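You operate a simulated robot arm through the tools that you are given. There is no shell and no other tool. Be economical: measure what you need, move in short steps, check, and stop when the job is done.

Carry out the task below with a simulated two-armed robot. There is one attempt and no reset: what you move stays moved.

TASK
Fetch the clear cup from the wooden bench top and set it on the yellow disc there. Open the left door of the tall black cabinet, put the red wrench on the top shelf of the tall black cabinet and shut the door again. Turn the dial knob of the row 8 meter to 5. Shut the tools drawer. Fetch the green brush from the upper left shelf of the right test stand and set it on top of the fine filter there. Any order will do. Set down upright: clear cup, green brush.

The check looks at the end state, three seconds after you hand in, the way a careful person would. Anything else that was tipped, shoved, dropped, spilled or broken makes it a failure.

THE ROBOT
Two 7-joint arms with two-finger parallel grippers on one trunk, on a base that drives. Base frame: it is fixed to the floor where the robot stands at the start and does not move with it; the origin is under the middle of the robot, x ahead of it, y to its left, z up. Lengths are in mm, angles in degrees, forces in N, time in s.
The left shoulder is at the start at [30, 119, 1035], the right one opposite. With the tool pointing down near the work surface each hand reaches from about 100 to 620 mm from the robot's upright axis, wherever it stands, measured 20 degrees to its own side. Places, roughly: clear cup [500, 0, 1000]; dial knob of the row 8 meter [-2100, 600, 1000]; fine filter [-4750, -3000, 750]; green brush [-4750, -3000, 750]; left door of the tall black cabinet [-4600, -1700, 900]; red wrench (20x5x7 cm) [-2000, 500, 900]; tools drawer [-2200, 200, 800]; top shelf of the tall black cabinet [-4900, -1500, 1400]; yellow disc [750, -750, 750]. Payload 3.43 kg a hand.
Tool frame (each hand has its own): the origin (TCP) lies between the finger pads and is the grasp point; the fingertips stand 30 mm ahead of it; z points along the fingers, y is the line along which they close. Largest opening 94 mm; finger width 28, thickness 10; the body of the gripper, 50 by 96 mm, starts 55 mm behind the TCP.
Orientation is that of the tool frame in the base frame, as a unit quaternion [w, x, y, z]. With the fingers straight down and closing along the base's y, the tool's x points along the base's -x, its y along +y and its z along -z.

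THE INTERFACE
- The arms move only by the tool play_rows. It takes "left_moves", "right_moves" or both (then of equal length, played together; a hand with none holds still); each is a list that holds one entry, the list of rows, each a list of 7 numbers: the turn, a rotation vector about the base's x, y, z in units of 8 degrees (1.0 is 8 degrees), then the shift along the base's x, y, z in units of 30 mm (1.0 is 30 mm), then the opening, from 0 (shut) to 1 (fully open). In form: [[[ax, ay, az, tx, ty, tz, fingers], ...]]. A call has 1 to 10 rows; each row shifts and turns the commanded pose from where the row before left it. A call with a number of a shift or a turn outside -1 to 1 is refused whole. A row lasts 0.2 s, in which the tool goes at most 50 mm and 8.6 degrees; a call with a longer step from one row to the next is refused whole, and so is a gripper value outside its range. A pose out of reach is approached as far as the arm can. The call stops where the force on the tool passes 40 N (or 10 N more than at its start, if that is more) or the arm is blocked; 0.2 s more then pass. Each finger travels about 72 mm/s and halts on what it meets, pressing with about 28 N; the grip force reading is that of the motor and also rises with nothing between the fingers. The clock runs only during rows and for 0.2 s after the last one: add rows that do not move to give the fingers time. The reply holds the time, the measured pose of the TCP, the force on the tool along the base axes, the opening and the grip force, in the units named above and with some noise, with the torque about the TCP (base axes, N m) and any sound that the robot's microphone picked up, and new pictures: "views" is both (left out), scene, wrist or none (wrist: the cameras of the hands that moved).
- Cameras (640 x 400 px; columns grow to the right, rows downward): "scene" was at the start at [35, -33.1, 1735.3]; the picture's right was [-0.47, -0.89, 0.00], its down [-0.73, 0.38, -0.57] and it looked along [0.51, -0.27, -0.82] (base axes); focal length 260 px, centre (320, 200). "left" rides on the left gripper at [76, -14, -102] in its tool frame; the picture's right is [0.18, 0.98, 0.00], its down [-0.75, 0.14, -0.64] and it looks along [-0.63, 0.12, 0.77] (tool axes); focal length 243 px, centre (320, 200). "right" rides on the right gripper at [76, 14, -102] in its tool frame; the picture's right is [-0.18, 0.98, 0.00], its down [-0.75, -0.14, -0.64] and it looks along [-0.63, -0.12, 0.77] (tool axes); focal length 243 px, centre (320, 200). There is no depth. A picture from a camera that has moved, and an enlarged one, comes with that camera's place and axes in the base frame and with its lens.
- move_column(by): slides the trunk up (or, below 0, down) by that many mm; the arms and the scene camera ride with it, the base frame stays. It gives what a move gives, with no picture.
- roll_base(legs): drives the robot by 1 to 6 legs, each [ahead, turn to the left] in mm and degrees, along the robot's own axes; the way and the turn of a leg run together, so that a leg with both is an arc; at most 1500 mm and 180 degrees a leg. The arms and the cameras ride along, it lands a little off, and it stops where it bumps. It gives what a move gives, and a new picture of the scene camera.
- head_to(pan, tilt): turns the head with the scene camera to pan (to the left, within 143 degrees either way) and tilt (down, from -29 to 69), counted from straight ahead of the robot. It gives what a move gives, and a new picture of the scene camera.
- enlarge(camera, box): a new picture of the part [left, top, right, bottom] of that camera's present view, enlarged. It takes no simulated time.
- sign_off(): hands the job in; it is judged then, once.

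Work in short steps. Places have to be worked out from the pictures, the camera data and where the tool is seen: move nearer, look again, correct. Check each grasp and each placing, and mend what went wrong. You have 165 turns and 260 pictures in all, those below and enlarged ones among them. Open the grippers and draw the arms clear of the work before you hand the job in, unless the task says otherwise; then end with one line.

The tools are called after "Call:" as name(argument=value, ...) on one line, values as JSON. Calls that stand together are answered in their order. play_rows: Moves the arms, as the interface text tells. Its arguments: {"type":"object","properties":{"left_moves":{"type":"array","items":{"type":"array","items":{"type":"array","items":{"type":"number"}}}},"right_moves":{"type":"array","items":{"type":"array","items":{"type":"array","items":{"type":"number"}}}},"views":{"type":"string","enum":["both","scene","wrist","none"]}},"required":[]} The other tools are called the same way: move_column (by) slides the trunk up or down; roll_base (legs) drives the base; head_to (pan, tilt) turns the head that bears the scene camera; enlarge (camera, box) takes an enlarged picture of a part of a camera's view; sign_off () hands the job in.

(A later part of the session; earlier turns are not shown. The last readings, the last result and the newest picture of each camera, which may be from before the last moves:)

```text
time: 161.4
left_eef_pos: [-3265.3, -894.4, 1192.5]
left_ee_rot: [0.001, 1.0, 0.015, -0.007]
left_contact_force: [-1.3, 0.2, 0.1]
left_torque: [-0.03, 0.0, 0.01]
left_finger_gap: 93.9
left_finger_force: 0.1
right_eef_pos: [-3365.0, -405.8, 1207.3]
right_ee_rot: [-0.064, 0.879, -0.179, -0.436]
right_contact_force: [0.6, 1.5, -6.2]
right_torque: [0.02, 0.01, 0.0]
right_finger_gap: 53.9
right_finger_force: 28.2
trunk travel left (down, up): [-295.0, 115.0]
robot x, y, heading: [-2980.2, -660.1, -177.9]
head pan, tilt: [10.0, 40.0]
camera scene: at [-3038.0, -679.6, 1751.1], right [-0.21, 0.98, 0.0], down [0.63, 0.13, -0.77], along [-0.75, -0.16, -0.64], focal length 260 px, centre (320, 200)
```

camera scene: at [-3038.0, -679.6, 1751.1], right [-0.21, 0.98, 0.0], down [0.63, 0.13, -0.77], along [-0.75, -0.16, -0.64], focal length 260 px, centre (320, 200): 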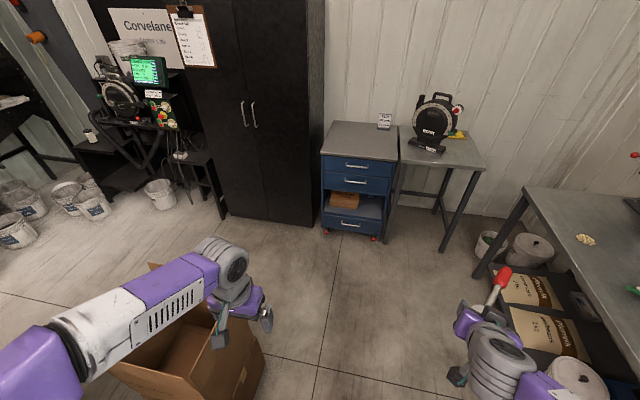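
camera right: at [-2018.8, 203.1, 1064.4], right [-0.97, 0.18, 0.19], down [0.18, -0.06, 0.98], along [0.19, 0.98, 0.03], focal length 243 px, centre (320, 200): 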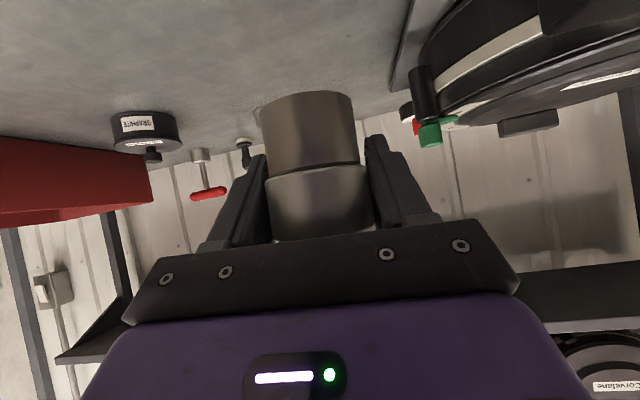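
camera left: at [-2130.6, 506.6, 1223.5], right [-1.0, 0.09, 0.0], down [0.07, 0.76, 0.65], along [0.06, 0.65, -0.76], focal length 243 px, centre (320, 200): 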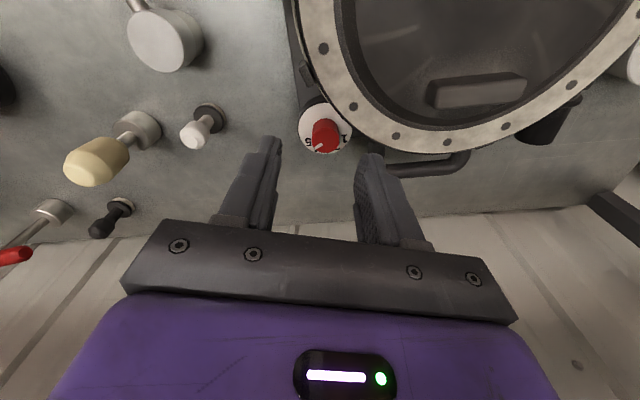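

The box stands at x≥−3750; I drive to x≈−4060 first, then toward −y, then face the cabinet.

Call:
roll_base(legs=[[1075, 0], [0, 88], [730, 0], [0, -90]])

Call:
head_to(pan=12, tilt=30)

```text
time: 177.9
left_eef_pos: [-4332.6, -1663.8, 1191.4]
left_ee_rot: [0.001, 1.0, 0.012, -0.006]
left_contact_force: [-0.1, -0.1, -0.3]
left_torque: [0.03, -0.01, 0.03]
left_finger_gap: 94.1
left_finger_force: 0.0
right_eef_pos: [-4427.5, -1173.3, 1206.8]
right_ee_rot: [-0.065, 0.879, -0.182, -0.436]
right_contact_force: [-0.1, -1.2, -6.0]
right_torque: [0.01, 0.07, -0.02]
right_finger_gap: 53.6
right_finger_force: 28.2
trunk travel left (down, up): [-295.0, 115.0]
robot x, y, heading: [-4051.1, -1440.2, -178.4]
head pan, tilt: [10.0, 40.0]
camera scene: at [-4103.3, -1450.8, 1751.0], right [-0.2, 0.98, 0.0], down [0.63, 0.13, -0.77], along [-0.75, -0.15, -0.64], focal length 260 px, centre (320, 200)
```

scene: 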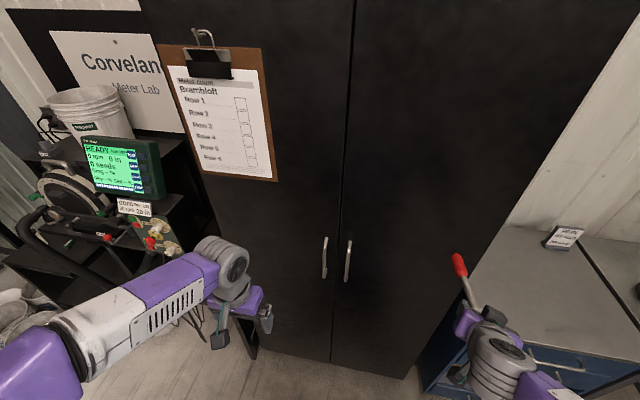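

```text
time: 178.6
left_eef_pos: [-4332.3, -1665.2, 1191.6]
left_ee_rot: [0.0, 1.0, 0.011, -0.007]
left_contact_force: [0.3, -0.7, -0.1]
left_torque: [-0.02, -0.02, -0.02]
left_finger_gap: 94.0
left_finger_force: 0.1
right_eef_pos: [-4427.4, -1174.8, 1207.8]
right_ee_rot: [-0.066, 0.879, -0.183, -0.435]
right_contact_force: [0.7, -1.3, -5.4]
right_torque: [0.04, 0.04, 0.01]
right_finger_gap: 53.5
right_finger_force: 28.1
trunk travel left (down, up): [-295.0, 115.0]
robot x, y, heading: [-4052.5, -1434.2, -178.1]
head pan, tilt: [12.0, 30.0]
camera scene: at [-4107.9, -1455.1, 1766.3], right [-0.24, 0.97, 0.0], down [0.49, 0.12, -0.87], along [-0.84, -0.2, -0.5], focal length 260 px, centre (320, 200)
```

scene: 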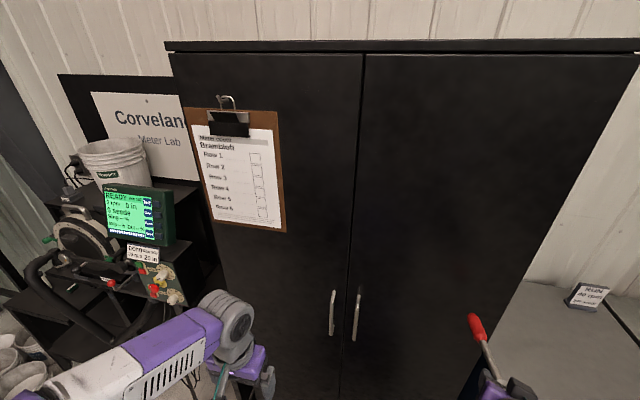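

Handle bar ≈(−4626,−1545), z≈972–1130. I bring the left hand, tilted 56° forward, in front of it.

Call:
play_rows(left_moves=[[[0, 0.7, 0, -0.5, 0.4, -0.4, 0.8], [0, 0.7, 0, -0.55, 0.4, -0.6, 0.8], [0, 0.7, 0, -0.55, 0.4, -0.6, 0.8], [0, 0.7, 0, -0.55, 0.4, -0.6, 0.8], [0, 0.7, 0, -0.55, 0.4, -0.6, 0.8], [0, 0.7, 0, -0.55, 0.4, -0.6, 0.8], [0, 0.7, 0, -0.55, 0.4, -0.6, 0.8], [0, 0.7, 0, -0.55, 0.4, -0.6, 0.8], [0, 0.7, 0, -0.55, 0.4, -0.6, 0.8], [0, 0.7, 0, -0.55, 0.4, -0.6, 0.8]]], views="both")

```text
time: 180.8
left_eef_pos: [-4501.5, -1543.4, 1019.4]
left_ee_rot: [-0.006, 0.88, 0.011, -0.476]
left_contact_force: [0.2, -0.1, -0.1]
left_torque: [0.03, 0.0, -0.01]
left_finger_gap: 75.4
left_finger_force: 0.0
left hand out of reach, approached as far as the arm can: row 8
right_eef_pos: [-4429.1, -1173.1, 1207.3]
right_ee_rot: [-0.066, 0.879, -0.183, -0.435]
right_contact_force: [0.9, 0.1, -5.9]
right_torque: [0.05, 0.04, -0.02]
right_finger_gap: 53.7
right_finger_force: 27.5
trunk travel left (down, up): [-295.0, 115.0]
robot x, y, heading: [-4052.0, -1434.7, -178.4]
head pan, tilt: [12.0, 30.0]
camera scene: at [-4109.3, -1455.1, 1766.3], right [-0.24, 0.97, 0.0], down [0.49, 0.12, -0.87], along [-0.84, -0.2, -0.5], focal length 260 px, centre (320, 200)
camera left: at [-4372.9, -1526.6, 1012.1], right [0.11, -0.98, -0.17], down [0.13, -0.16, 0.98], along [-0.99, -0.13, 0.11], focal length 243 px, centre (320, 200)
```

scene: 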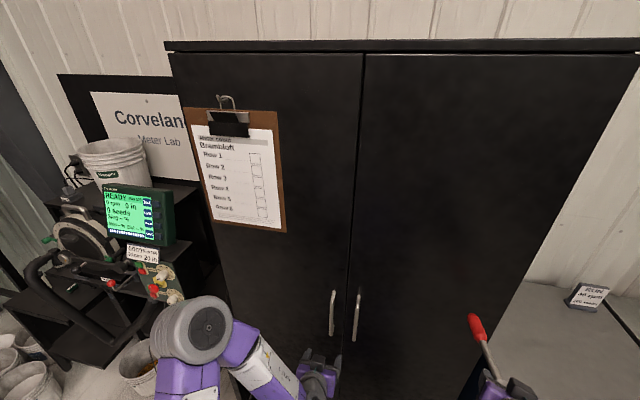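
left: 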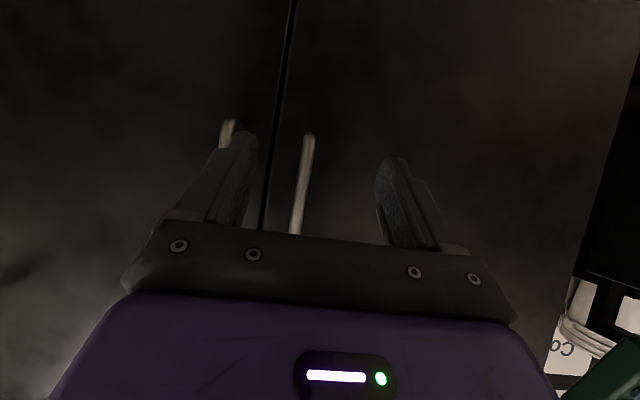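

Bar seen at y≈−1537, bottom z≈982. I advance to straddle it.

Call:
play_rows(left_moves=[[[0, 0, 0, -0.9, 0.2, 0, 0.8], [0, 0, 0, -0.9, 0, 0, 0.8], [0, 0, 0, -0.9, 0, 0, 0.8], [0, 0, 0, -0.8, 0, 0, 0.8], [0, 0, 0, 0, 0, 0, 0.8]]], views="both")

```text
time: 182.0
left_eef_pos: [-4605.2, -1538.3, 1019.9]
left_ee_rot: [-0.005, 0.88, 0.01, -0.475]
left_contact_force: [0.7, -0.2, -0.6]
left_torque: [0.01, -0.01, 0.02]
left_finger_gap: 74.9
left_finger_force: 0.1
right_eef_pos: [-4427.6, -1174.4, 1207.0]
right_ee_rot: [-0.066, 0.879, -0.182, -0.436]
right_contact_force: [0.2, 1.2, -5.8]
right_torque: [0.01, 0.03, -0.06]
right_finger_gap: 53.5
right_finger_force: 28.0
trunk travel left (down, up): [-295.0, 115.0]
robot x, y, heading: [-4050.8, -1437.8, -178.5]
head pan, tilt: [12.0, 30.0]
camera scene: at [-4107.5, -1455.1, 1766.4], right [-0.24, 0.97, 0.0], down [0.49, 0.12, -0.87], along [-0.84, -0.2, -0.5], focal length 260 px, centre (320, 200)
camera left: at [-4476.8, -1521.0, 1013.0], right [0.11, -0.98, -0.17], down [0.13, -0.16, 0.98], along [-0.99, -0.13, 0.11], focal length 243 px, centre (320, 200)
```

scene: 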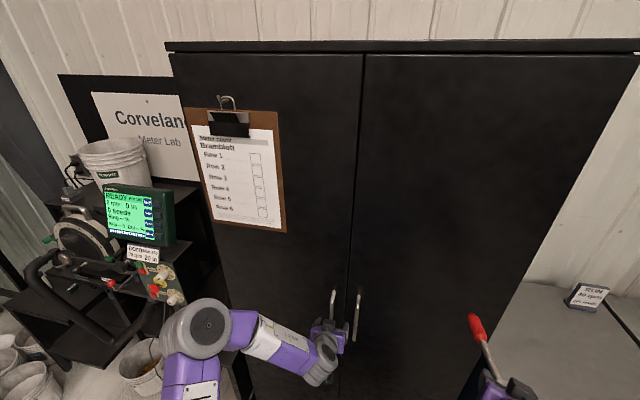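
left: 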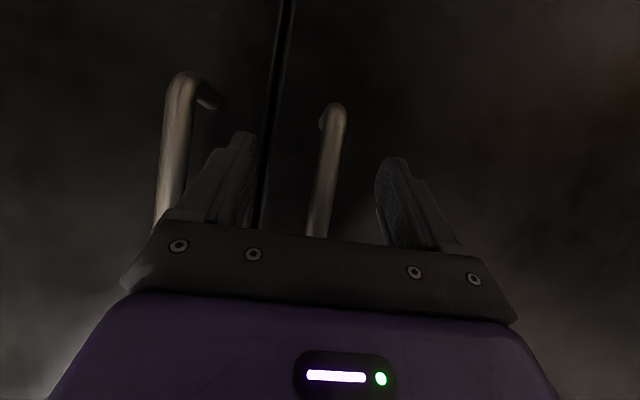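

The bar is at x≈−4607, right at the TCP. Close on it.

Call:
play_rows(left_moves=[[[0, 0, 0, -0.15, 0, 0, 0.5], [0, 0, 0, 0, 0, 0, 0.2], [0, 0, 0, 0, 0, 0, 0], [0, 0, 0, 0, 0, 0, 0], [0, 0, 0, 0, 0, 0, 0]]], views="wrist")

```text
time: 183.2
left_eef_pos: [-4605.3, -1539.3, 1019.3]
left_ee_rot: [-0.003, 0.88, 0.011, -0.475]
left_contact_force: [23.8, -5.3, -2.4]
left_torque: [-1.35, -0.5, -0.01]
left_finger_gap: 16.8
left_finger_force: 45.4
right_eef_pos: [-4425.5, -1175.0, 1207.4]
right_ee_rot: [-0.065, 0.879, -0.183, -0.436]
right_contact_force: [-0.1, -0.2, -5.7]
right_torque: [0.05, 0.05, 0.03]
right_finger_gap: 53.5
right_finger_force: 28.3
trunk travel left (down, up): [-295.0, 115.0]
robot x, y, heading: [-4049.3, -1436.6, -178.4]
head pan, tilt: [12.0, 30.0]
camera left: at [-4478.1, -1522.4, 1012.3], right [0.12, -0.98, -0.17], down [0.12, -0.16, 0.98], along [-0.99, -0.14, 0.1], focal length 243 px, centre (320, 200)
```

left: 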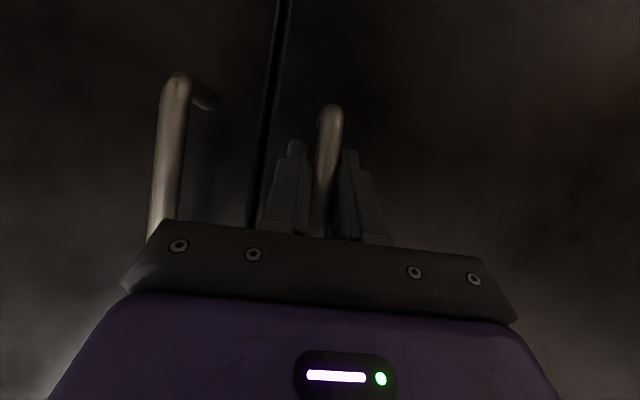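

Bar gripped. I pull along the door's arc (hinge near y≈−1913).

Call:
play_rows(left_moves=[[[0, 0, 0, 0.5, -0.08, 0, 0], [0, 0, 0, 0.8, -0.16, 0, 0], [0, 0, -0.3, 0.96, -0.27, 0, 0], [0, 0, -0.4, 0.94, -0.34, 0, 0], [0, 0, -0.4, 0.91, -0.41, 0, 0], [0, 0, 0, 0, 0, 0, 0]]], views="scene")

```text
time: 184.6
left_eef_pos: [-4487.3, -1570.1, 1019.8]
left_ee_rot: [-0.043, 0.878, -0.059, -0.474]
left_contact_force: [5.2, 13.7, 4.2]
left_torque: [-0.96, -0.32, 0.02]
left_finger_gap: 16.4
left_finger_force: 45.4
right_eef_pos: [-4426.8, -1171.5, 1206.3]
right_ee_rot: [-0.064, 0.879, -0.183, -0.436]
right_contact_force: [0.2, 0.1, -5.2]
right_torque: [0.03, 0.03, 0.03]
right_finger_gap: 53.4
right_finger_force: 28.7
trunk travel left (down, up): [-295.0, 115.0]
robot x, y, heading: [-4052.3, -1433.8, -178.3]
head pan, tilt: [12.0, 30.0]
camera scene: at [-4107.1, -1451.0, 1766.5], right [-0.23, 0.97, 0.0], down [0.49, 0.12, -0.87], along [-0.84, -0.2, -0.5], focal length 260 px, centre (320, 200)
```

scene: 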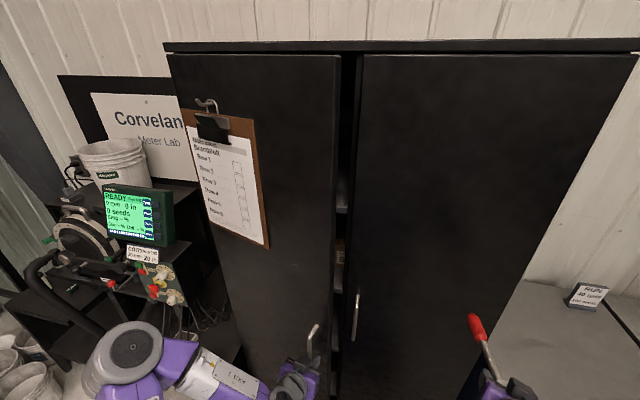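

Door is opening. Continue along the arc.

Call:
play_rows(left_moves=[[[0, 0, -0.4, 0.92, -0.25, 0, 0], [0, 0, -0.5, 0.9, -0.38, 0, 0], [0, 0, -0.5, 0.87, -0.44, 0, 0], [0, 0, -0.5, 0.84, -0.5, 0, 0], [0, 0, -0.5, 0.8, -0.57, 0, 0], [0, 0, 0, 0, 0, 0, 0]]], views="scene")

```text
time: 185.1
left_eef_pos: [-4483.4, -1572.3, 1020.0]
left_ee_rot: [-0.062, 0.871, -0.09, -0.478]
left_contact_force: [7.0, 10.6, 10.8]
left_torque: [-1.17, -0.38, 0.2]
left_finger_gap: 16.6
left_finger_force: 44.8
left hand out of reach, approached as far as the arm can: row 1, 2
right_eef_pos: [-4426.3, -1174.2, 1206.0]
right_ee_rot: [-0.066, 0.879, -0.183, -0.435]
right_contact_force: [0.2, -0.7, -4.5]
right_torque: [0.02, 0.01, -0.01]
right_finger_gap: 53.5
right_finger_force: 28.3
trunk travel left (down, up): [-295.0, 115.0]
robot x, y, heading: [-4048.8, -1436.5, -178.5]
head pan, tilt: [12.0, 30.0]
stopped in row 2 (left hand): the force on the tool passed its limit at 46 N (the readings are from after the stop); the commanded pose is now the measured one
camera scene: at [-4106.2, -1455.3, 1766.4], right [-0.23, 0.97, 0.0], down [0.49, 0.12, -0.87], along [-0.84, -0.2, -0.5], focal length 260 px, centre (320, 200)
```

scene: 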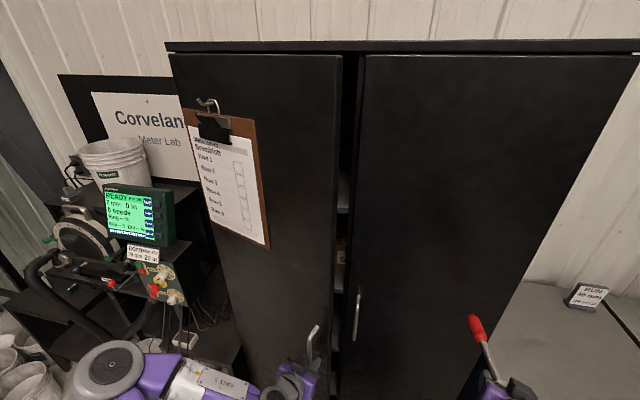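

The arm is at its near limit with the door ~17° open. I release the bar, rise along it clear of its top, and will push the door open from inside its edge.

Call:
play_rows(left_moves=[[[0, 0, 0, 0, 0, 0, 0.4], [0, 0, 0, 0, 0, 0, 0.7], [0, 0, 0, 0, 0, 0, 0.7], [0, 0, 0, 0.3, 0, 0.6, 0.7], [0, 0, 0, 0.4, 0, 0.8, 0.7], [0, -0.5, 0, 0.3, 0, 1, 0.7], [0, -0.5, 0, 0.3, 0, 1, 0.7], [0, -0.6, 0, 0.3, 0, 1, 0.7], [0, -0.6, 0, 0.3, 0, 1, 0.5], [0, -0.6, 0, 0.3, 0, 1, 0]]], views="none")

Call:
move_column(by=110)

Call:
head_to(pan=15, tilt=35)

```text
time: 187.2
left_eef_pos: [-4445.8, -1576.7, 1208.4]
left_ee_rot: [-0.073, 0.949, -0.072, -0.297]
left_contact_force: [0.0, -0.3, -0.8]
left_torque: [0.06, 0.06, 0.0]
left_finger_gap: 0.2
left_finger_force: 7.4
left hand out of reach, approached as far as the arm can: row 4, 5
right_eef_pos: [-4427.3, -1173.8, 1206.5]
right_ee_rot: [-0.066, 0.879, -0.183, -0.436]
right_contact_force: [-0.1, -0.1, -5.8]
right_torque: [0.04, 0.04, 0.01]
right_finger_gap: 53.6
right_finger_force: 28.0
trunk travel left (down, up): [-295.0, 115.0]
robot x, y, heading: [-4054.1, -1438.1, -178.4]
head pan, tilt: [12.0, 30.0]
```

```text
time: 188.7
left_eef_pos: [-4446.3, -1578.1, 1318.1]
left_ee_rot: [-0.074, 0.949, -0.072, -0.297]
left_contact_force: [-0.4, -0.5, -0.5]
left_torque: [0.02, -0.06, -0.01]
left_finger_gap: 0.0
left_finger_force: 28.3
right_eef_pos: [-4427.4, -1174.5, 1316.2]
right_ee_rot: [-0.066, 0.879, -0.183, -0.436]
right_contact_force: [0.0, 0.0, -5.3]
right_torque: [0.05, 0.05, 0.0]
right_finger_gap: 53.5
right_finger_force: 27.5
trunk travel left (down, up): [-405.0, 5.0]
robot x, y, heading: [-4049.7, -1435.0, -178.6]
head pan, tilt: [12.0, 30.0]
```

```text
time: 189.3
left_eef_pos: [-4447.1, -1576.8, 1316.6]
left_ee_rot: [-0.074, 0.949, -0.071, -0.297]
left_contact_force: [-0.4, 0.6, -0.2]
left_torque: [0.01, 0.02, 0.01]
left_finger_gap: 0.0
left_finger_force: 28.1
right_eef_pos: [-4427.7, -1174.2, 1316.7]
right_ee_rot: [-0.065, 0.879, -0.182, -0.436]
right_contact_force: [0.2, -0.7, -5.4]
right_torque: [0.03, 0.03, -0.04]
right_finger_gap: 53.5
right_finger_force: 27.9
trunk travel left (down, up): [-405.0, 5.0]
robot x, y, heading: [-4048.1, -1436.8, -178.4]
head pan, tilt: [15.0, 35.0]
camera scene: at [-4104.4, -1458.7, 1868.6], right [-0.29, 0.96, 0.0], down [0.55, 0.16, -0.82], along [-0.79, -0.23, -0.57], focal length 260 px, centre (320, 200)
```

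scene: 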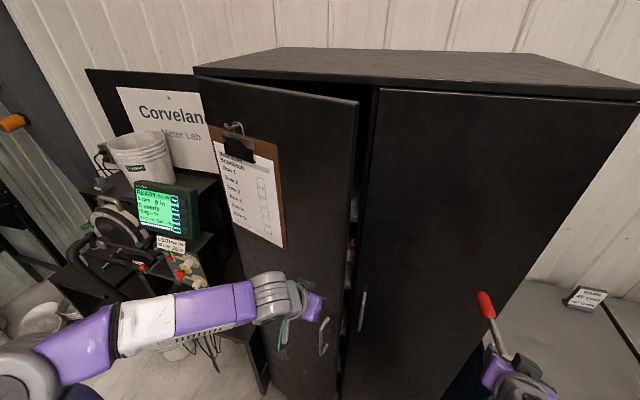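

The door's edge is near (−4530,−1520). I bring the closed left hand to the right of it and forward into the gap.

Call:
play_rows(left_moves=[[[0, 0, 0, 0, 0.9, -0.55, 0], [0, 0, 0, 0, 0.9, -0.55, 0], [0, 0, 0, 0, 0.9, -0.55, 0], [0, 0, 0, 0, 0.9, -0.55, 0], [0, 0, 0, -0.9, 0, 0, 0], [0, 0, 0, -0.95, 0, 0, 0], [0, 0, 0, -0.95, 0, 0, 0], [0, 0, 0, -0.95, 0, 0, 0], [0, 0, 0, -0.9, 0, 0, 0], [0, 0, 0, 0, 0, 0, 0]]], views="both")

```text
time: 191.4
left_eef_pos: [-4582.2, -1463.0, 1251.5]
left_ee_rot: [-0.081, 0.948, -0.078, -0.297]
left_contact_force: [0.1, -0.4, 1.2]
left_torque: [0.04, 0.01, -0.04]
left_finger_gap: 0.0
left_finger_force: 28.3
right_eef_pos: [-4426.9, -1177.6, 1315.9]
right_ee_rot: [-0.068, 0.879, -0.183, -0.435]
right_contact_force: [0.8, -0.3, -3.9]
right_torque: [0.04, 0.03, -0.06]
right_finger_gap: 53.5
right_finger_force: 28.0
trunk travel left (down, up): [-405.0, 5.0]
robot x, y, heading: [-4052.9, -1438.5, -178.6]
head pan, tilt: [15.0, 35.0]
stopped in row 10 (left hand): the force on the tool passed its limit at 41 N (the readings are from after the stop); the commanded pose is now the measured one
camera scene: at [-4105.1, -1462.1, 1868.6], right [-0.28, 0.96, 0.0], down [0.55, 0.16, -0.82], along [-0.79, -0.23, -0.57], focal length 260 px, centre (320, 200)
camera left: at [-4460.2, -1476.5, 1292.2], right [-0.04, -0.98, -0.21], down [-0.29, -0.19, 0.94], along [-0.96, 0.1, -0.27], focal length 243 px, centre (320, 200)
```

scene: 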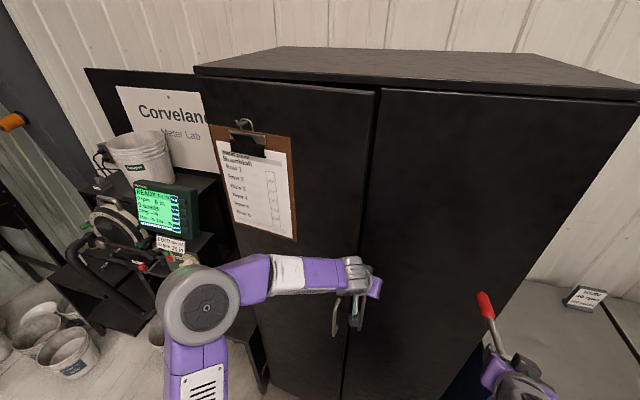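
left: 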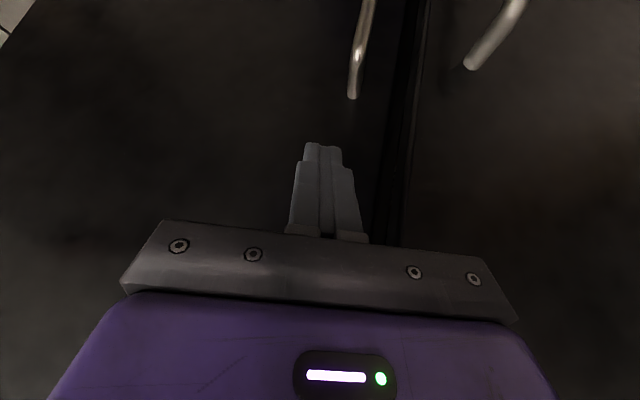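

The left forearm swept the door nearly shut: its elbow lies on the wrong side for pushing from inside. New plan: regrip the handle, pull with the arm, then continue by backing/turning the base, and finish opening with the right arm from inside. I reposition the left hand before the bar.

Call:
play_rows(left_moves=[[[0, 0, 0, 0.9, 0, 0, 0.3], [0, 0.6, 0, 0.9, -0.5, -0.3, 0.8], [0, 0.6, 0.3, 0.8, -0.8, -0.7, 0.8], [0, 0.6, 0.3, 0.3, -0.8, -0.8, 0.8], [0, 0.6, 0.3, 0, -0.4, -0.9, 0.8], [0, 0.3, 0, 0, 0, -0.9, 0.8], [0, 0, 0, 0, 0, -0.9, 0.8], [0, 0, 0, 0, 0, -0.9, 0.8], [0, 0, 0, 0, 0, 0, 0.8]]], views="both")

```text
time: 193.4
left_eef_pos: [-4493.7, -1533.7, 1099.0]
left_ee_rot: [-0.044, 0.879, -0.033, -0.473]
left_contact_force: [0.4, -0.1, 0.6]
left_torque: [-0.05, -0.01, 0.0]
left_finger_gap: 75.2
left_finger_force: 0.1
left hand out of reach, approached as far as the arm can: row 8
right_eef_pos: [-4427.3, -1172.2, 1317.0]
right_ee_rot: [-0.065, 0.879, -0.184, -0.435]
right_contact_force: [-0.2, 0.2, -6.0]
right_torque: [0.04, 0.06, 0.06]
right_finger_gap: 53.5
right_finger_force: 27.9
trunk travel left (down, up): [-405.0, 5.0]
robot x, y, heading: [-4049.4, -1435.5, -178.6]
head pan, tilt: [15.0, 35.0]
camera scene: at [-4103.9, -1456.6, 1868.6], right [-0.28, 0.96, 0.0], down [0.55, 0.16, -0.82], along [-0.79, -0.23, -0.57], focal length 260 px, centre (320, 200)
camera left: at [-4363.9, -1531.3, 1091.7], right [0.0, -0.98, -0.2], down [0.1, -0.2, 0.97], along [-0.99, -0.02, 0.1], focal length 243 px, centre (320, 200)
```

scene: 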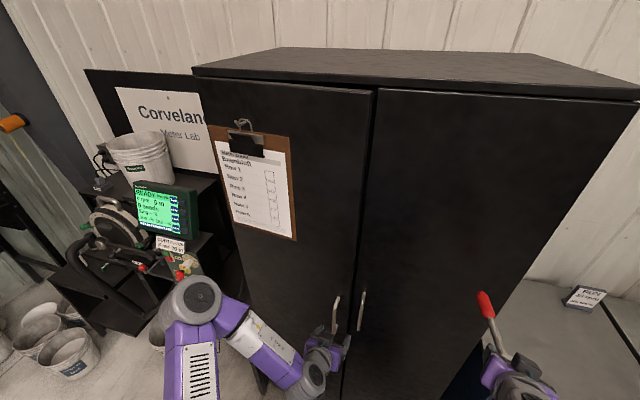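
left: 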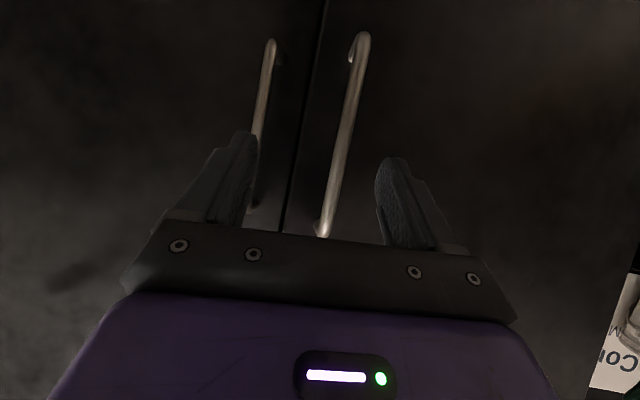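

Bar now at ≈(−4571,−1543). Advance and grip.

Call:
play_rows(left_moves=[[[0, 0, 0, -0.8, -0.15, -0.3, 0.8], [0, 0, 0, -0.8, -0.15, -0.3, 0.8], [0, 0, 0, -0.8, 0, -0.3, 0.8], [0, 0, 0, 0, 0, 0, 0.6], [0, 0, 0, 0, 0, 0, 0.3], [0, 0, 0, 0, 0, 0, 0], [0, 0, 0, 0, 0, 0, 0], [0, 0, 0, 0, 0, 0, 0]]], views="wrist")

```text
time: 195.2
left_eef_pos: [-4567.7, -1544.6, 1071.4]
left_ee_rot: [-0.044, 0.879, -0.033, -0.473]
left_contact_force: [-0.7, 0.5, -0.8]
left_torque: [-0.01, 0.11, -0.05]
left_finger_gap: 15.9
left_finger_force: 44.8
right_eef_pos: [-4427.9, -1173.1, 1316.8]
right_ee_rot: [-0.066, 0.879, -0.184, -0.435]
right_contact_force: [0.3, -0.3, -5.0]
right_torque: [-0.01, 0.01, 0.02]
right_finger_gap: 53.5
right_finger_force: 28.0
trunk travel left (down, up): [-405.0, 5.0]
robot x, y, heading: [-4047.0, -1437.0, -178.6]
head pan, tilt: [15.0, 35.0]
camera left: at [-4438.4, -1541.6, 1064.7], right [0.0, -0.98, -0.2], down [0.1, -0.2, 0.97], along [-0.99, -0.02, 0.1], focal length 243 px, centre (320, 200)
```

left: 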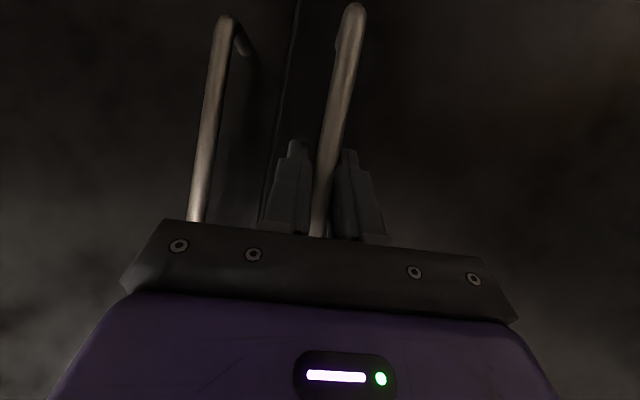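

Gripped. I pull by backing the base with slight left turns so that the hand follows the door's arc.

Call:
roll_base(legs=[[-57, 2.6], [-48, 4.0]])

```text
time: 196.7
left_eef_pos: [-4446.1, -1590.7, 1071.7]
left_ee_rot: [-0.016, 0.88, 0.016, -0.475]
left_contact_force: [7.4, 12.9, -9.5]
left_torque: [-0.22, 0.51, -0.23]
left_finger_gap: 16.2
left_finger_force: 45.1
right_eef_pos: [-4350.4, -1206.5, 1316.9]
right_ee_rot: [-0.039, 0.888, -0.134, -0.438]
right_contact_force: [0.6, 0.4, -5.3]
right_torque: [0.0, 0.04, 0.04]
right_finger_gap: 53.5
right_finger_force: 27.7
trunk travel left (down, up): [-405.0, 5.0]
robot x, y, heading: [-3948.4, -1427.5, -171.9]
head pan, tilt: [15.0, 35.0]
camera scene: at [-3995.9, -1450.0, 1868.6], right [-0.39, 0.92, 0.0], down [0.53, 0.22, -0.82], along [-0.75, -0.32, -0.57], focal length 260 px, centre (320, 200)
```

scene: 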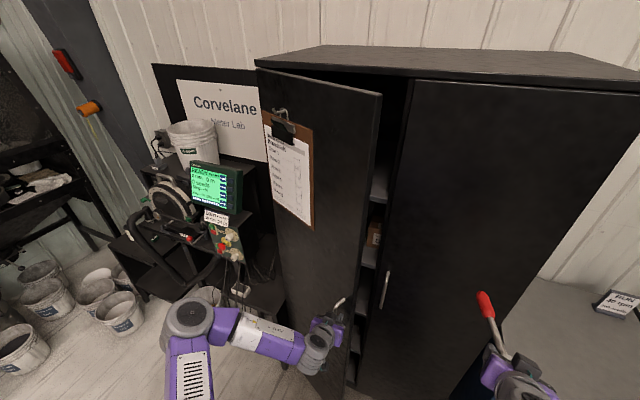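

Works nicely. Continue with the next two legs.

Call:
roll_base(legs=[[-38, 4.6], [-22, 5.8], [-4, 6.2]])

```text
time: 198.6
left_eef_pos: [-4315.4, -1715.8, 1070.6]
left_ee_rot: [0.052, 0.868, 0.144, -0.472]
left_contact_force: [-11.9, -6.4, 10.0]
left_torque: [0.1, -0.5, -0.13]
left_finger_gap: 16.4
left_finger_force: 45.0
right_eef_pos: [-4335.3, -1321.3, 1316.9]
right_ee_rot: [0.023, 0.898, -0.002, -0.439]
right_contact_force: [0.4, -0.5, -5.1]
right_torque: [0.0, 0.05, -0.02]
right_finger_gap: 53.4
right_finger_force: 28.2
trunk travel left (down, up): [-405.0, 5.0]
robot x, y, heading: [-3883.9, -1411.3, -155.1]
head pan, tilt: [15.0, 35.0]
camera scene: at [-3925.8, -1455.2, 1868.5], right [-0.64, 0.77, 0.0], down [0.44, 0.37, -0.82], along [-0.63, -0.53, -0.57], focal length 260 px, centre (320, 200)
```

scene: 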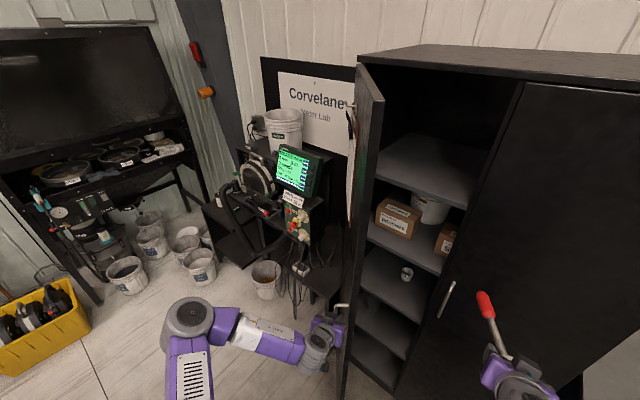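

The door is ~52° open and the top shelf (z≈1415) is empty. My hand is now about 70° off the door's normal, so I loosen, yaw the hand 40° clockwise around the bar, and grip again for a further pull.

Call:
play_rows(left_moves=[[[0, 0, 0, 0, 0, 0, 0.3], [0, 0, 0, 0, 0, 0, 0.3], [0, 0, -1, 0, 0, 0, 0.3], [0, 0, -1, 0, 0, 0, 0.3], [0, 0, -1, 0, 0, 0, 0.3], [0, 0, -1, 0, 0, 0, 0.3], [0, 0, -1, 0, 0, 0, 0.3], [0, 0, 0, 0, 0, 0, 0], [0, 0, 0, 0, 0, 0, 0]]], views="wrist")

```text
time: 200.6
left_eef_pos: [-4315.8, -1717.6, 1072.5]
left_ee_rot: [-0.113, 0.864, -0.161, -0.463]
left_contact_force: [-3.6, -2.8, 5.6]
left_torque: [-0.04, -0.1, 0.07]
left_finger_gap: 16.1
left_finger_force: 45.4
right_eef_pos: [-4334.9, -1322.4, 1316.7]
right_ee_rot: [0.025, 0.898, 0.0, -0.439]
right_contact_force: [-0.1, 1.0, -4.0]
right_torque: [0.03, 0.03, 0.04]
right_finger_gap: 53.7
right_finger_force: 28.4
trunk travel left (down, up): [-405.0, 5.0]
robot x, y, heading: [-3882.2, -1410.1, -155.4]
head pan, tilt: [15.0, 35.0]
camera left: at [-4191.4, -1752.0, 1065.3], right [-0.28, -0.94, -0.2], down [0.04, -0.22, 0.97], along [-0.96, 0.26, 0.1], focal length 243 px, centre (320, 200)
```

left: 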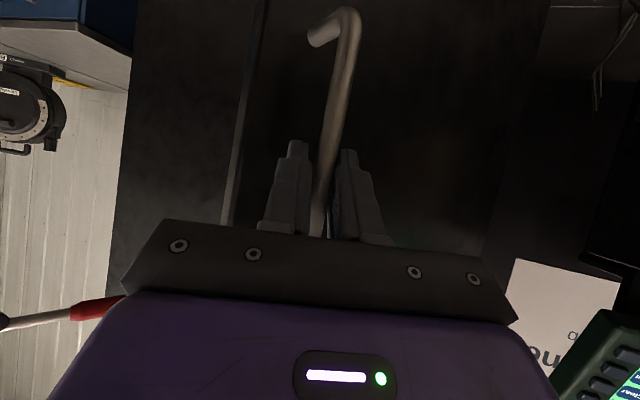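

Fitted hinge (−4640,−1922). Next base leg, then another yaw of the hand around the bar.

Call:
roll_base(legs=[[13, 9]])

Call:
play_rows(left_moves=[[[0, 0, 0, 0, 0, 0, 0.3], [0, 0, 0, 0, 0, 0, 0.3], [0, 0, -1, 0, 0, 0, 0.3], [0, 0, -1, 0, 0, 0, 0.3], [0, 0, -1, 0, 0, 0, 0.3], [0, 0, -1, 0, 0, 0, 0.3], [0, 0, 0, 0, 0, 0, 0], [0, 0, 0, 0, 0, 0, 0]]], views="wrist")

```text
time: 201.7
left_eef_pos: [-4275.7, -1787.0, 1071.3]
left_ee_rot: [-0.076, 0.875, -0.094, -0.469]
left_contact_force: [-20.6, -6.9, 4.1]
left_torque: [-1.76, 0.11, 0.06]
left_finger_gap: 13.4
left_finger_force: 44.9
right_eef_pos: [-4356.7, -1398.8, 1315.6]
right_ee_rot: [0.058, 0.896, 0.068, -0.435]
right_contact_force: [-0.7, -0.3, -4.8]
right_torque: [-0.01, 0.03, 0.0]
right_finger_gap: 53.6
right_finger_force: 27.9
trunk travel left (down, up): [-405.0, 5.0]
robot x, y, heading: [-3894.9, -1418.4, -146.0]
head pan, tilt: [15.0, 35.0]
camera scene: at [-3931.2, -1468.1, 1868.5], right [-0.75, 0.66, 0.0], down [0.38, 0.43, -0.82], along [-0.54, -0.62, -0.58], focal length 260 px, centre (320, 200)
```

scene: 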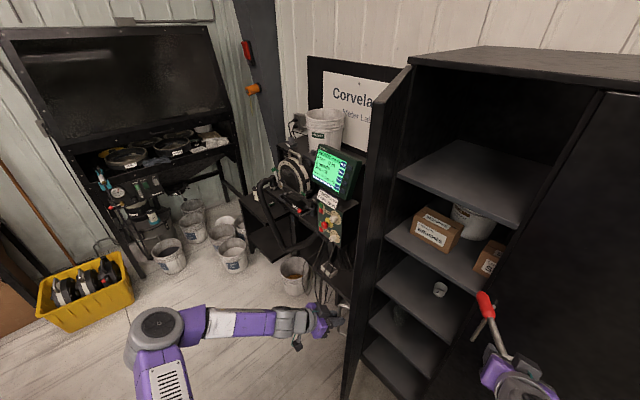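

```text
time: 203.4
left_eef_pos: [-4280.3, -1789.6, 1072.9]
left_ee_rot: [-0.198, 0.815, -0.332, -0.432]
left_contact_force: [-29.1, -12.1, 3.5]
left_torque: [-1.01, 1.69, 0.41]
left_finger_gap: 12.8
left_finger_force: 45.5
right_eef_pos: [-4357.9, -1399.3, 1315.1]
right_ee_rot: [0.057, 0.896, 0.068, -0.435]
right_contact_force: [-0.7, 0.3, -6.6]
right_torque: [0.05, 0.06, 0.01]
right_finger_gap: 53.5
right_finger_force: 27.8
trunk travel left (down, up): [-405.0, 5.0]
robot x, y, heading: [-3896.1, -1419.4, -146.1]
head pan, tilt: [15.0, 35.0]
camera left: at [-4179.6, -1869.4, 1065.8], right [-0.63, -0.76, -0.19], down [-0.04, -0.21, 0.98], along [-0.78, 0.62, 0.1], focal length 243 px, centre (320, 200)
```

left: 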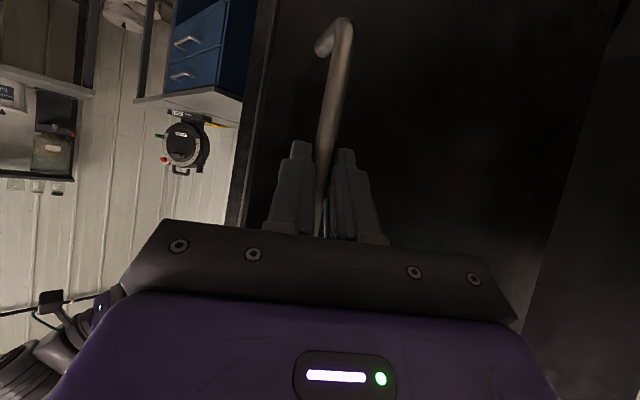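

Door ≈65°. One more base leg toward ~80°.

Call:
roll_base(legs=[[49, 8.2]])

```text
time: 204.2
left_eef_pos: [-4277.0, -1795.4, 1072.4]
left_ee_rot: [-0.192, 0.816, -0.331, -0.434]
left_contact_force: [-5.6, -1.2, -5.0]
left_torque: [-0.99, 1.31, -0.1]
left_finger_gap: 12.4
left_finger_force: 45.5
right_eef_pos: [-4356.9, -1404.3, 1314.6]
right_ee_rot: [0.058, 0.896, 0.071, -0.435]
right_contact_force: [-0.4, -0.3, -5.2]
right_torque: [0.02, 0.02, 0.02]
right_finger_gap: 53.5
right_finger_force: 27.9
trunk travel left (down, up): [-405.0, 5.0]
robot x, y, heading: [-3897.9, -1419.7, -145.3]
head pan, tilt: [15.0, 35.0]
stopped in leg 1: the force on the tool passed its limit at 42 N (the readings are from after the stop); the commanded pose is now the measured one
camera scene: at [-3931.0, -1469.8, 1868.5], right [-0.76, 0.65, 0.0], down [0.37, 0.44, -0.82], along [-0.53, -0.62, -0.57], focal length 260 px, centre (320, 200)
```

scene: 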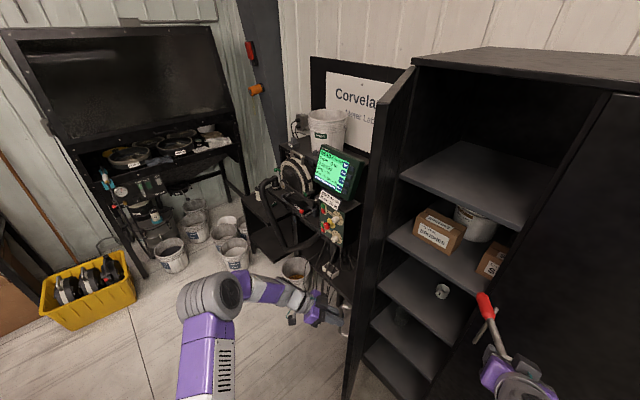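

Force spike only; readings have relaxed. I repeat in smaller legs.

Call:
roll_base(legs=[[24, 4.2], [24, 4]])

```text
time: 205.5
left_eef_pos: [-4257.4, -1870.4, 1073.8]
left_ee_rot: [-0.163, 0.837, -0.271, -0.446]
left_contact_force: [7.3, 2.8, -5.8]
left_torque: [-1.41, 0.53, -0.28]
left_finger_gap: 12.7
left_finger_force: 45.1
right_eef_pos: [-4392.5, -1496.5, 1316.3]
right_ee_rot: [0.091, 0.888, 0.134, -0.429]
right_contact_force: [-1.0, 0.7, -6.2]
right_torque: [0.02, 0.05, 0.02]
right_finger_gap: 53.7
right_finger_force: 28.2
trunk travel left (down, up): [-405.0, 5.0]
robot x, y, heading: [-3935.7, -1448.8, -137.5]
head pan, tilt: [15.0, 35.0]
camera scene: at [-3960.8, -1500.0, 1868.6], right [-0.84, 0.54, 0.0], down [0.31, 0.48, -0.82], along [-0.44, -0.69, -0.57], focal length 260 px, centre (320, 200)
```

scene: 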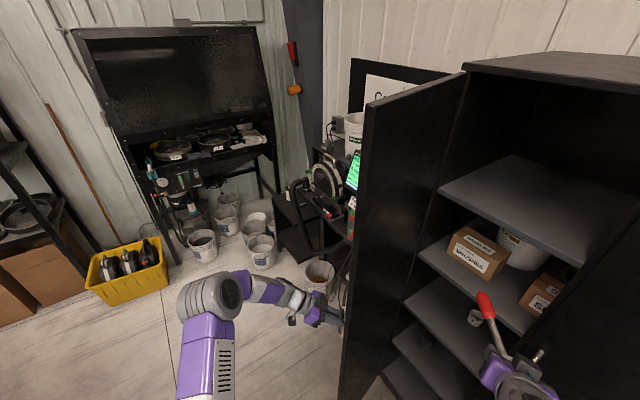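

One more leg to about 90°.

Call:
roll_base(legs=[[32, 3.3], [32, 3.2]])

```text
time: 206.8
left_eef_pos: [-4254.4, -1947.0, 1073.0]
left_ee_rot: [-0.139, 0.851, -0.225, -0.453]
left_contact_force: [-7.5, 2.1, 0.9]
left_torque: [-1.43, 0.58, -0.13]
left_finger_gap: 12.9
left_finger_force: 44.7
right_eef_pos: [-4431.0, -1590.2, 1315.2]
right_ee_rot: [0.115, 0.88, 0.183, -0.423]
right_contact_force: [-0.9, 0.9, -5.3]
right_torque: [-0.03, 0.03, 0.06]
right_finger_gap: 53.3
right_finger_force: 27.9
trunk travel left (down, up): [-405.0, 5.0]
robot x, y, heading: [-3980.9, -1495.4, -130.9]
head pan, tilt: [15.0, 35.0]
camera scene: at [-4001.7, -1545.7, 1868.6], right [-0.9, 0.44, 0.0], down [0.25, 0.51, -0.82], along [-0.36, -0.74, -0.57], focal length 260 px, centre (320, 200)
```

scene: 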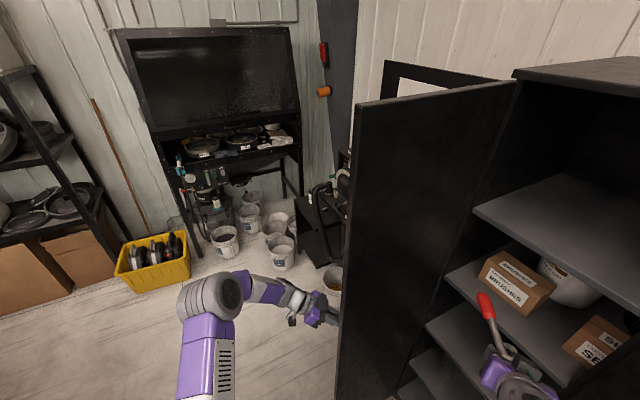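

Door ≈88° open. Release and draw the left hand off the bar, around the door's edge.

Call:
play_rows(left_moves=[[[0, 0, 0, 0, 0, 0, 0.4], [0, 0, 0, 0, 0, 0, 0.7], [0, 0, 0, 0, 0, 0, 0.8], [0, 0, 0, 0.7, -0.3, 0, 0.8], [0, 0, 0, 0.9, -0.35, 0, 0.8], [0, 0, 0, 0.9, -0.3, 0, 0.8], [0, 0, 0, 0.9, -0.1, 0.2, 0.8], [0, 0, 0, 0.8, 0.2, 0.3, 0.8], [0, 0, 0, 0.6, 0.6, 0.3, 0.6], [0, 0, 0, 0.3, 0.9, 0.3, 0.5]]], views="scene")

```text
time: 209.0
left_eef_pos: [-4099.4, -1928.0, 1105.7]
left_ee_rot: [-0.139, 0.851, -0.224, -0.454]
left_contact_force: [0.1, 1.2, -0.5]
left_torque: [0.0, 0.02, -0.04]
left_finger_gap: 47.0
left_finger_force: 0.0
right_eef_pos: [-4427.3, -1593.5, 1316.6]
right_ee_rot: [0.113, 0.879, 0.183, -0.425]
right_contact_force: [-0.8, 0.3, -5.5]
right_torque: [0.02, 0.07, 0.02]
right_finger_gap: 53.6
right_finger_force: 27.9
trunk travel left (down, up): [-405.0, 5.0]
robot x, y, heading: [-3982.9, -1491.1, -131.0]
head pan, tilt: [15.0, 35.0]
camera scene: at [-3998.5, -1549.3, 1868.6], right [-0.9, 0.44, 0.0], down [0.25, 0.51, -0.82], along [-0.36, -0.74, -0.57], focal length 260 px, centre (320, 200)
```

scene: 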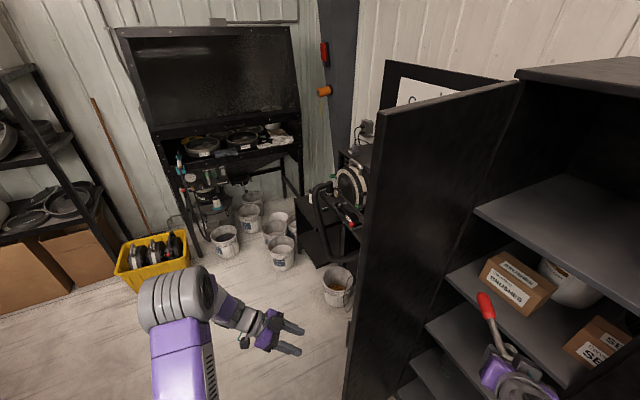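

I tuck the left hand in closer and untilt it before moving the base.

Call:
play_rows(left_moves=[[[-0.48, -0.84, 0, 0.3, 0.6, 0.5, 0.5], [-0.48, -0.84, 0, 0.3, 0.6, 0.5, 0.5], [-0.48, -0.84, 0, 0.3, 0.5, 0.5, 0.5], [-0.48, -0.84, 0, 0.3, 0.5, 0.5, 0.5], [-0.48, -0.84, 0, 0.2, 0.5, 0.5, 0.5], [-0.48, -0.84, 0, 0.2, 0.5, 0.5, 0.5], [-0.48, -0.84, 0, 0, 0.3, 0.5, 0.5], [0, 0, 0, 0, 0, 0, 0.5]]], views="none")

Call:
roll_base(legs=[[0, -64], [240, 0], [0, 43]])

Call:
head_to(pan=-10, tilt=40)

```text
time: 210.8
left_eef_pos: [-4050.1, -1827.8, 1209.3]
left_ee_rot: [-0.021, 0.969, -0.246, -0.019]
left_contact_force: [0.1, -1.1, -0.7]
left_torque: [0.03, 0.0, 0.01]
left_finger_gap: 46.7
left_finger_force: 0.0
right_eef_pos: [-4426.9, -1597.1, 1316.0]
right_ee_rot: [0.113, 0.879, 0.185, -0.424]
right_contact_force: [0.0, -0.5, -5.2]
right_torque: [-0.01, 0.05, -0.06]
right_finger_gap: 53.6
right_finger_force: 28.1
trunk travel left (down, up): [-405.0, 5.0]
robot x, y, heading: [-3978.4, -1496.8, -131.2]
head pan, tilt: [15.0, 35.0]
```

```text
time: 216.5
left_eef_pos: [-4479.7, -1630.2, 1210.0]
left_ee_rot: [-0.024, 0.815, -0.579, -0.012]
left_contact_force: [0.8, 0.4, 1.3]
left_torque: [0.01, -0.03, 0.03]
left_finger_gap: 47.0
left_finger_force: 0.0
right_eef_pos: [-4597.9, -1199.6, 1315.1]
right_ee_rot: [-0.057, 0.886, -0.157, -0.432]
right_contact_force: [16.8, 4.1, 8.2]
right_torque: [-0.35, 0.4, 0.19]
right_finger_gap: 54.2
right_finger_force: 14.3
trunk travel left (down, up): [-405.0, 5.0]
robot x, y, heading: [-4209.1, -1436.0, -173.3]
head pan, tilt: [15.0, 35.0]
stopped in leg 3: the force on the tool passed its limit at 109 N (the readings are from after the stop); the commanded pose is now the measured one
camera scene: at [-4253.4, -1461.7, 1868.8], right [-0.37, 0.93, 0.0], down [0.53, 0.21, -0.82], along [-0.76, -0.3, -0.57], focal length 260 px, centre (320, 200)
```

scene: 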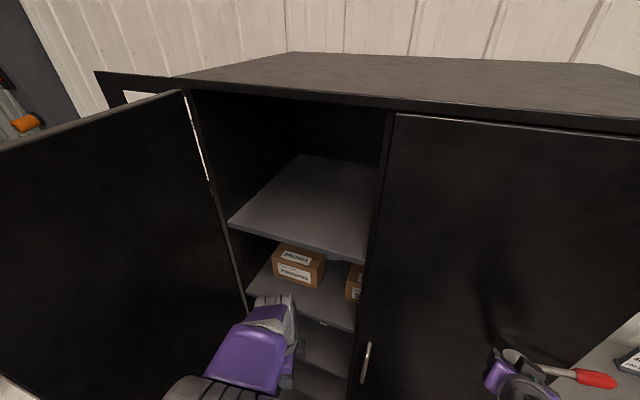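

```text
time: 217.4
left_eef_pos: [-4478.7, -1630.1, 1211.2]
left_ee_rot: [-0.024, 0.815, -0.579, -0.011]
left_contact_force: [-0.4, 0.0, -0.6]
left_torque: [-0.04, 0.0, 0.02]
left_finger_gap: 47.1
left_finger_force: 0.1
right_eef_pos: [-4599.5, -1200.5, 1315.1]
right_ee_rot: [-0.056, 0.887, -0.155, -0.432]
right_contact_force: [20.0, 3.7, 4.0]
right_torque: [-0.15, 0.25, 0.08]
right_finger_gap: 54.1
right_finger_force: 14.3
trunk travel left (down, up): [-405.0, 5.0]
robot x, y, heading: [-4206.8, -1432.7, -173.5]
head pan, tilt: [-10.0, 40.0]
camera scene: at [-4256.1, -1423.4, 1861.2], right [0.06, 1.0, 0.0], down [0.64, -0.04, -0.77], along [-0.77, 0.04, -0.64], focal length 260 px, centre (320, 200)
```

scene: 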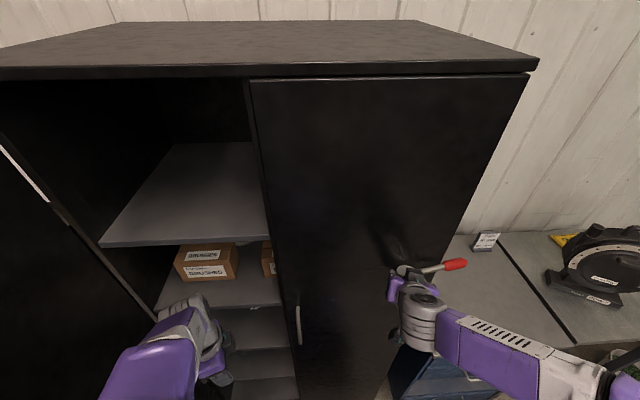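

The wrench bumped the closed right door during the turn and its handle swung to the right in the grip. I back the right hand off the door and inspect the grip.

Call:
play_rows(right_moves=[[[0, 0, 0, 0.5, 0, 0, 0.4], [0, 0, 0, 0.8, 0, 0, 0.4], [0, 0, 0, 0.8, 0, 0, 0.4], [0, 0, 0, 0, 0, 0, 0.35], [0, 0, 0, 0, 0, 0, 0.3]]], views="both")

Call:
enlarge(camera="scene", box=[360, 220, 520, 340])

```text
time: 218.6
left_eef_pos: [-4482.7, -1629.9, 1210.0]
left_ee_rot: [-0.025, 0.816, -0.578, -0.009]
left_contact_force: [0.7, 0.0, 0.3]
left_torque: [0.0, 0.01, 0.02]
left_finger_gap: 47.2
left_finger_force: 0.2
right_eef_pos: [-4572.2, -1198.5, 1347.1]
right_ee_rot: [-0.056, 0.888, -0.155, -0.43]
right_contact_force: [-1.1, 0.4, -5.7]
right_torque: [-0.04, 0.0, 0.02]
right_finger_gap: 53.2
right_finger_force: 27.1
right hand out of reach, approached as far as the arm can: row 1, 2, 3
trunk travel left (down, up): [-405.0, 5.0]
robot x, y, heading: [-4206.4, -1431.5, -173.4]
head pan, tilt: [-10.0, 40.0]
camera scene: at [-4261.6, -1423.8, 1861.0], right [0.06, 1.0, 0.0], down [0.64, -0.04, -0.77], along [-0.77, 0.04, -0.64], focal length 260 px, centre (320, 200)
camera right: at [-4454.9, -1252.4, 1350.8], right [-0.42, -0.89, 0.18], down [0.09, 0.16, 0.98], along [-0.9, 0.43, 0.01], focal length 243 px, centre (320, 200)
```

scene: 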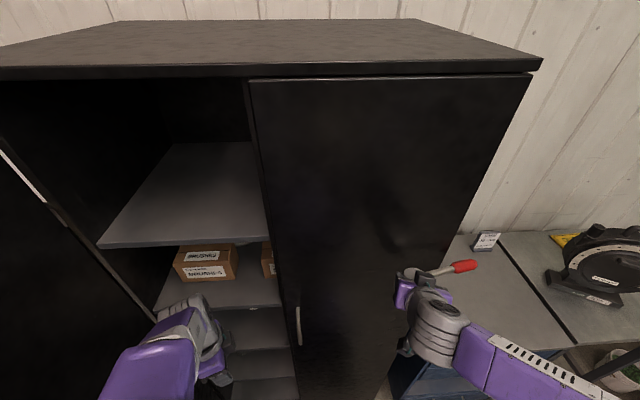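
right: 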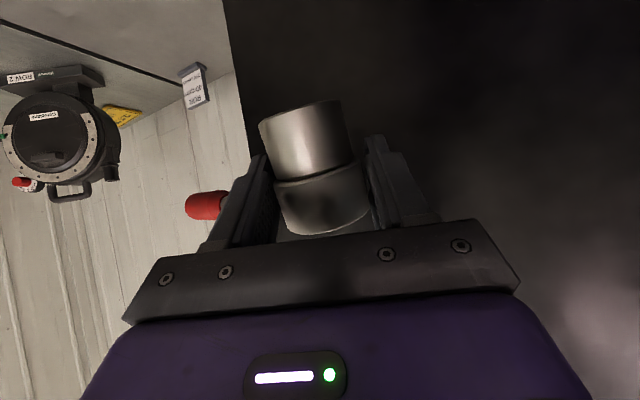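

```text
3.33 times, centred on (440, 280) of scene
camera zoom: at [-4261.6, -1423.8, 1861.0], right [0.06, 1.0, 0.0], down [0.64, -0.04, -0.77], along [-0.77, 0.04, -0.64], focal length 866 px, centre (-80, -67)
```

zoom: 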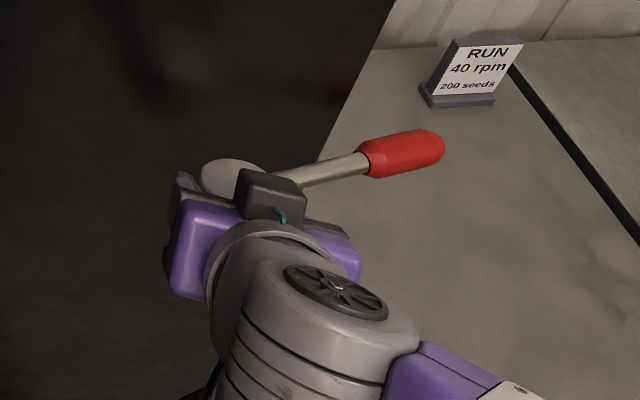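

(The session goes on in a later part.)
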